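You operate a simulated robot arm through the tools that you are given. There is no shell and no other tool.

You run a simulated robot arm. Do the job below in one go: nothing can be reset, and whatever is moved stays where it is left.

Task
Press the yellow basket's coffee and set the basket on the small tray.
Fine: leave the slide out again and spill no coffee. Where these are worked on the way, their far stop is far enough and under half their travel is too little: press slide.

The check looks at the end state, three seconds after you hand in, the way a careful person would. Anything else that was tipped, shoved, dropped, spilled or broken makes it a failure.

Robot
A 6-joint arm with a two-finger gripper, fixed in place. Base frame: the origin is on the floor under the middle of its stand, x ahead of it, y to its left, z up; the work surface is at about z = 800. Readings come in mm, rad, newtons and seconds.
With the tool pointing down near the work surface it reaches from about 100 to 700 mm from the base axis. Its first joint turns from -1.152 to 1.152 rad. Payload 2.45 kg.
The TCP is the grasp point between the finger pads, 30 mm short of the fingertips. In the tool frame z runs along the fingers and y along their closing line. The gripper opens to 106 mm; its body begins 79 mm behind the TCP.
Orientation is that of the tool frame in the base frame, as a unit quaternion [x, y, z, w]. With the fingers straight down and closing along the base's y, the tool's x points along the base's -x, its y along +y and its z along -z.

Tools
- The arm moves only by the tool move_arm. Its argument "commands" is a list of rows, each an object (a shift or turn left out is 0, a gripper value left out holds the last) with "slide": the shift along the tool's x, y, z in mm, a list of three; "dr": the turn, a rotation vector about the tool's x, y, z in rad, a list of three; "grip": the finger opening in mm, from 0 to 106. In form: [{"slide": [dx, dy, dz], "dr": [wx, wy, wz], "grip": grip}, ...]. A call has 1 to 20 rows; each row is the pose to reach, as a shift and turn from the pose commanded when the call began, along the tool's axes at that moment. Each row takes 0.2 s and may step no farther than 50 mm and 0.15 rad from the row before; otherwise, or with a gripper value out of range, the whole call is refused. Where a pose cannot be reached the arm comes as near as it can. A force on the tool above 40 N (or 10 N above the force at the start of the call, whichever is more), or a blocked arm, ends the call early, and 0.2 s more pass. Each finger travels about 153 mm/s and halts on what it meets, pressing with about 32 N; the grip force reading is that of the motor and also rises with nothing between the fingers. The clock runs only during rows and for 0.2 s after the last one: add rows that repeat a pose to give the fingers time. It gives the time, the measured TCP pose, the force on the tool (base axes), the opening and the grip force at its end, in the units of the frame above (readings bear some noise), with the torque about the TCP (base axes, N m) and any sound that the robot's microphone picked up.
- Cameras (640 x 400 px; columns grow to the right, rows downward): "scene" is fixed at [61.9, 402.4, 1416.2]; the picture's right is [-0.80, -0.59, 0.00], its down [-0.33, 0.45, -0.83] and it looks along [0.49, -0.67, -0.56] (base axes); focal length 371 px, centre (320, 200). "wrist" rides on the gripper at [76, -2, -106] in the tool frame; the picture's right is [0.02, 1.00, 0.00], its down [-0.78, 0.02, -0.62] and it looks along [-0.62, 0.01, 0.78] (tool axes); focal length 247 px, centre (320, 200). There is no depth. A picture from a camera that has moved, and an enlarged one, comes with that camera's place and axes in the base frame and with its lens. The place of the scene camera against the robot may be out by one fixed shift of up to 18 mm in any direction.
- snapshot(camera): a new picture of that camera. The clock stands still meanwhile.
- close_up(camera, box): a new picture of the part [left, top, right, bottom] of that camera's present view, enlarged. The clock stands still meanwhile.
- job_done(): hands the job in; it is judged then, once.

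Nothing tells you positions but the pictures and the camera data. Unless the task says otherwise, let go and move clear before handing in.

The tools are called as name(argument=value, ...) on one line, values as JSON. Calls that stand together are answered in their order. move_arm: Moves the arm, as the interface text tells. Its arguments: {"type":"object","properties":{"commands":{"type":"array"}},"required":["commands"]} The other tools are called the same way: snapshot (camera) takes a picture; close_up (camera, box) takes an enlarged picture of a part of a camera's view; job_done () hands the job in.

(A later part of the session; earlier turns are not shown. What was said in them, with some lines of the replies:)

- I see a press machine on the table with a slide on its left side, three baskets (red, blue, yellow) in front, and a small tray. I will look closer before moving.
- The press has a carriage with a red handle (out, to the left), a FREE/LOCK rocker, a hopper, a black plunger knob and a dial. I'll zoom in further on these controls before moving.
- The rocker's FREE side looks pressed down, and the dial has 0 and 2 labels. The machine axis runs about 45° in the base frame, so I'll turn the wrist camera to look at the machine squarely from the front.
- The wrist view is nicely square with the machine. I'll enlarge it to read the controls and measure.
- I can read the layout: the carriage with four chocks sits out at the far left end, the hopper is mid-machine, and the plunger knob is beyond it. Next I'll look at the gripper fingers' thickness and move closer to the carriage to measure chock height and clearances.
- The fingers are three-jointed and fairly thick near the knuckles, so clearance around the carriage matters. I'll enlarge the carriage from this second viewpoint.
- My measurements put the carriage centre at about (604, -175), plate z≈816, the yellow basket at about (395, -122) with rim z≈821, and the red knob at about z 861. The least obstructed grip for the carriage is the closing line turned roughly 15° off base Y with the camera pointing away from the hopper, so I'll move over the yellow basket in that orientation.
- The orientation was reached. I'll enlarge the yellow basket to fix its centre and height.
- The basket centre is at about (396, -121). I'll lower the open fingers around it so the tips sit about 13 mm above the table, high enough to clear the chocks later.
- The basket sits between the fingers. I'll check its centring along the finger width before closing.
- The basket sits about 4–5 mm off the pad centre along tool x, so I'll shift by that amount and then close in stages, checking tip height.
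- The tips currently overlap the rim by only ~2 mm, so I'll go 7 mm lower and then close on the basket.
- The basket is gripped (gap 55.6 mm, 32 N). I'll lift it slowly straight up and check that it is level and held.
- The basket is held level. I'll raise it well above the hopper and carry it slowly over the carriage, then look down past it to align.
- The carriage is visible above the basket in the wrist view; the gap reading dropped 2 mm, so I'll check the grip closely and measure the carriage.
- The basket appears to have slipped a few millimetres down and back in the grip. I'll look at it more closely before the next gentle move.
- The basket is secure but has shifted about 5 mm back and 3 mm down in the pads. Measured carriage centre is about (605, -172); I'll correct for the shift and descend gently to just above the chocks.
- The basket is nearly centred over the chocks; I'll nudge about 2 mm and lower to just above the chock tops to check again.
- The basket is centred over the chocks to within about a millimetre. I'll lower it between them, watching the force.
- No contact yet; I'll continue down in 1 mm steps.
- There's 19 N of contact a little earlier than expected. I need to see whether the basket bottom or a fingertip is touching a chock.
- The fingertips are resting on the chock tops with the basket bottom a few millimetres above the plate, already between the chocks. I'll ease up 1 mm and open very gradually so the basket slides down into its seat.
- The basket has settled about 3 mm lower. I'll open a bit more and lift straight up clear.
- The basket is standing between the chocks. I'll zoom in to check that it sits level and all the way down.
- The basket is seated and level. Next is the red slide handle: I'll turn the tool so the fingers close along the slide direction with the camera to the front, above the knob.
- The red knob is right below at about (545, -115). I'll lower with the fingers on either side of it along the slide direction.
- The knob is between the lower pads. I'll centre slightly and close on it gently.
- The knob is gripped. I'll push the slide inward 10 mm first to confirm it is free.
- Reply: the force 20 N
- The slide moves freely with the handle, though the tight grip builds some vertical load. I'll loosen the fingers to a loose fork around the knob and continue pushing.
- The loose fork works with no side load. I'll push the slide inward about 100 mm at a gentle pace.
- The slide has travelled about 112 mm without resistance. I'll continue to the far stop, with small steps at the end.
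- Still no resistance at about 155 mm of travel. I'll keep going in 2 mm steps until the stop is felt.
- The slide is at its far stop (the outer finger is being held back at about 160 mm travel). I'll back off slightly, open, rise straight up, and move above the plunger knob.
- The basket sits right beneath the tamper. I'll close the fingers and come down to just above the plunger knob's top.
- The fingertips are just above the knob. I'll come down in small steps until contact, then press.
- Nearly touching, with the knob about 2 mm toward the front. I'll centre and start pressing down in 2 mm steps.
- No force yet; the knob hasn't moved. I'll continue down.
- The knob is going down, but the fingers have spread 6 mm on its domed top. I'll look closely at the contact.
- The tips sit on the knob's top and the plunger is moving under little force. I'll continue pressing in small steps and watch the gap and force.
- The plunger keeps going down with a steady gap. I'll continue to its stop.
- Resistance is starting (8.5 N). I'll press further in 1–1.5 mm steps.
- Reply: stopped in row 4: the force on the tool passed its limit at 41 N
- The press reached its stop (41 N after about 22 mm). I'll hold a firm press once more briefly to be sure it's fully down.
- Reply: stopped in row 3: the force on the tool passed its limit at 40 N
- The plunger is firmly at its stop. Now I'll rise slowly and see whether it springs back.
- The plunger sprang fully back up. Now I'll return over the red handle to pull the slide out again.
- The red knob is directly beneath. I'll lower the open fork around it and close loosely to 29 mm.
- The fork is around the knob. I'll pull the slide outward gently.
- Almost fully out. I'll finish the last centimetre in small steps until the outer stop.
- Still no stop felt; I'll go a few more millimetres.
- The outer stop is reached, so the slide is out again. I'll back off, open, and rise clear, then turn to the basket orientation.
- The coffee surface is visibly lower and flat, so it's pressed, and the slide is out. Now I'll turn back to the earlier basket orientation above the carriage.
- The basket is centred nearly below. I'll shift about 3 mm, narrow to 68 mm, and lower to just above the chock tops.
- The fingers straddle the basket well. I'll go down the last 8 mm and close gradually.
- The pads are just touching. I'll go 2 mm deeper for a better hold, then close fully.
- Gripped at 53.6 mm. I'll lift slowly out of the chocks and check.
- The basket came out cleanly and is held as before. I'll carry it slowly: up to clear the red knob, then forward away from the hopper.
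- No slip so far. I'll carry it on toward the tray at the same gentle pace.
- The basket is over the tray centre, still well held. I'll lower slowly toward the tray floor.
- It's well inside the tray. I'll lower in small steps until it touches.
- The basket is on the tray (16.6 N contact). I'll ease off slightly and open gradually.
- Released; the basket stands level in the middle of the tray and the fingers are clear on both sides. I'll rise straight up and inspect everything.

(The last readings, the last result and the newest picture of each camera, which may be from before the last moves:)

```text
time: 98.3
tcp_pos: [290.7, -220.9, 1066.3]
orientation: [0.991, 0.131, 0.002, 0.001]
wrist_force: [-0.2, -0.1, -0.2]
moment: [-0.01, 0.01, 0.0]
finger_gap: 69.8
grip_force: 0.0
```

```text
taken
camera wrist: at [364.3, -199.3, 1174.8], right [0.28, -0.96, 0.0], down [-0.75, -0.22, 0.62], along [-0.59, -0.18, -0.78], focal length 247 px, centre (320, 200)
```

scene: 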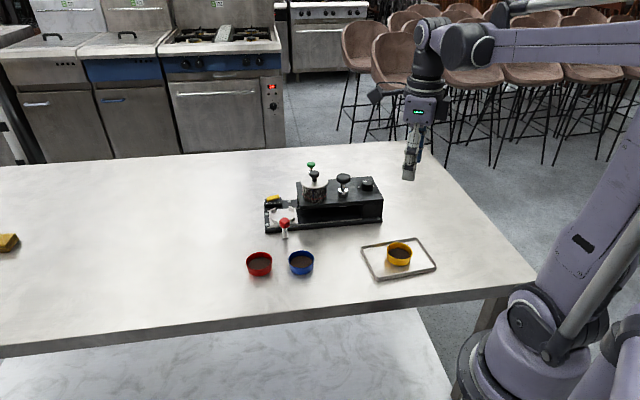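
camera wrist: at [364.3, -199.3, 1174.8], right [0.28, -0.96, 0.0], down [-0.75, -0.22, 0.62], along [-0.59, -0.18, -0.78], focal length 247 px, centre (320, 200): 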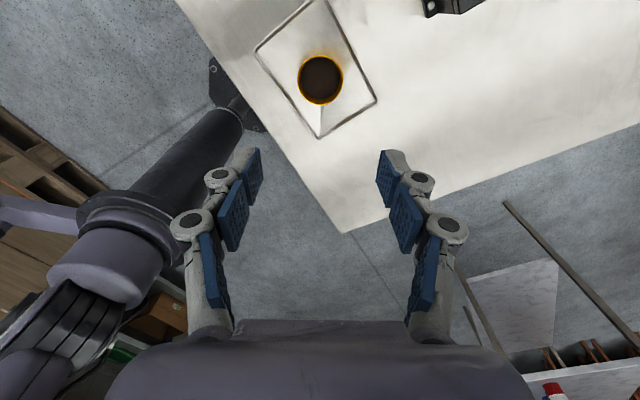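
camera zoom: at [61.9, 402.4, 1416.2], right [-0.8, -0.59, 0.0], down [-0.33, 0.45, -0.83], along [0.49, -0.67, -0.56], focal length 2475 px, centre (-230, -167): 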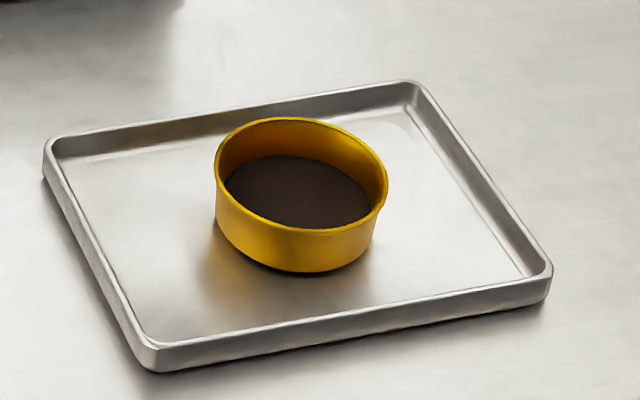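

The basket is on the tray with its coffee pressed lower, the slide is out, and nothing else looks disturbed. One last close look at the machine for spills before handing in.

close_up(camera="scene", box=[255, 180, 325, 245])

close_up(camera="scene", box=[300, 160, 390, 240])

```text
6.15 times, centred on (290, 212) of scene
camera zoom: at [61.9, 402.4, 1416.2], right [-0.8, -0.59, 0.0], down [-0.33, 0.45, -0.83], along [0.49, -0.67, -0.56], focal length 2284 px, centre (505, 123)
```

zoom: 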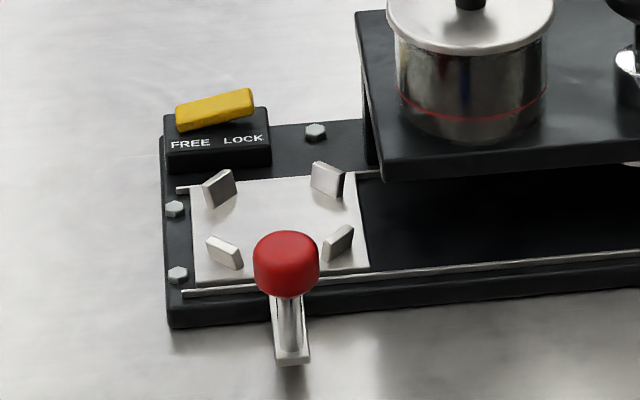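

```text
5.00 times, centred on (345, 200) of scene
camera zoom: at [61.9, 402.4, 1416.2], right [-0.8, -0.59, 0.0], down [-0.33, 0.45, -0.83], along [0.49, -0.67, -0.56], focal length 1856 px, centre (195, 200)
```

zoom: 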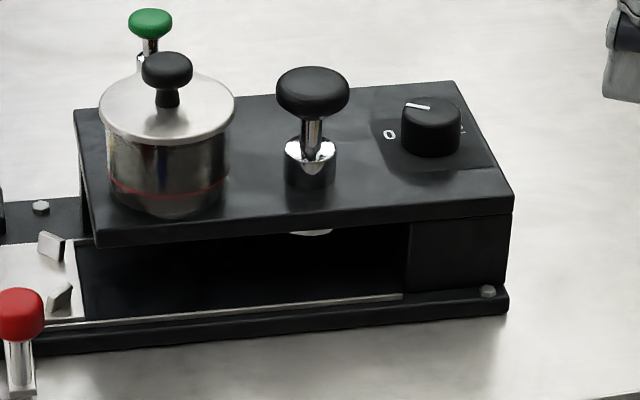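

The machine is clean, the slide is out and the plunger is up. The yellow basket stands on the tray and the gripper is clear, so I'm handing in.

job_done()

```text
The job is handed in.
```

The yellow basket's coffee is pressed, and the basket stands level near the middle of the small tray. I've handed the job in, but I don't have the check's result.

- **Press:** the plunger went down about 22 mm to a firm stop at about 40 N, then sprang back up. The coffee surface now sits lower in the basket than before.
- **Slide:** I pushed it to its far stop, about 160 mm, and pulled it back to its outer stop, so it is out again.
- **Spills:** no coffee shows on the machine, the table or the tray in the last pictures.
- **Everything else:** the red and blue baskets, the FREE/LOCK rocker, the dial and the hopper look unchanged. The gripper is open and about 220 mm above where it let go of the basket.

On the way to the carriage the basket slipped a few millimetres in the grip. I corrected for that before seating it and carried it more slowly afterwards.
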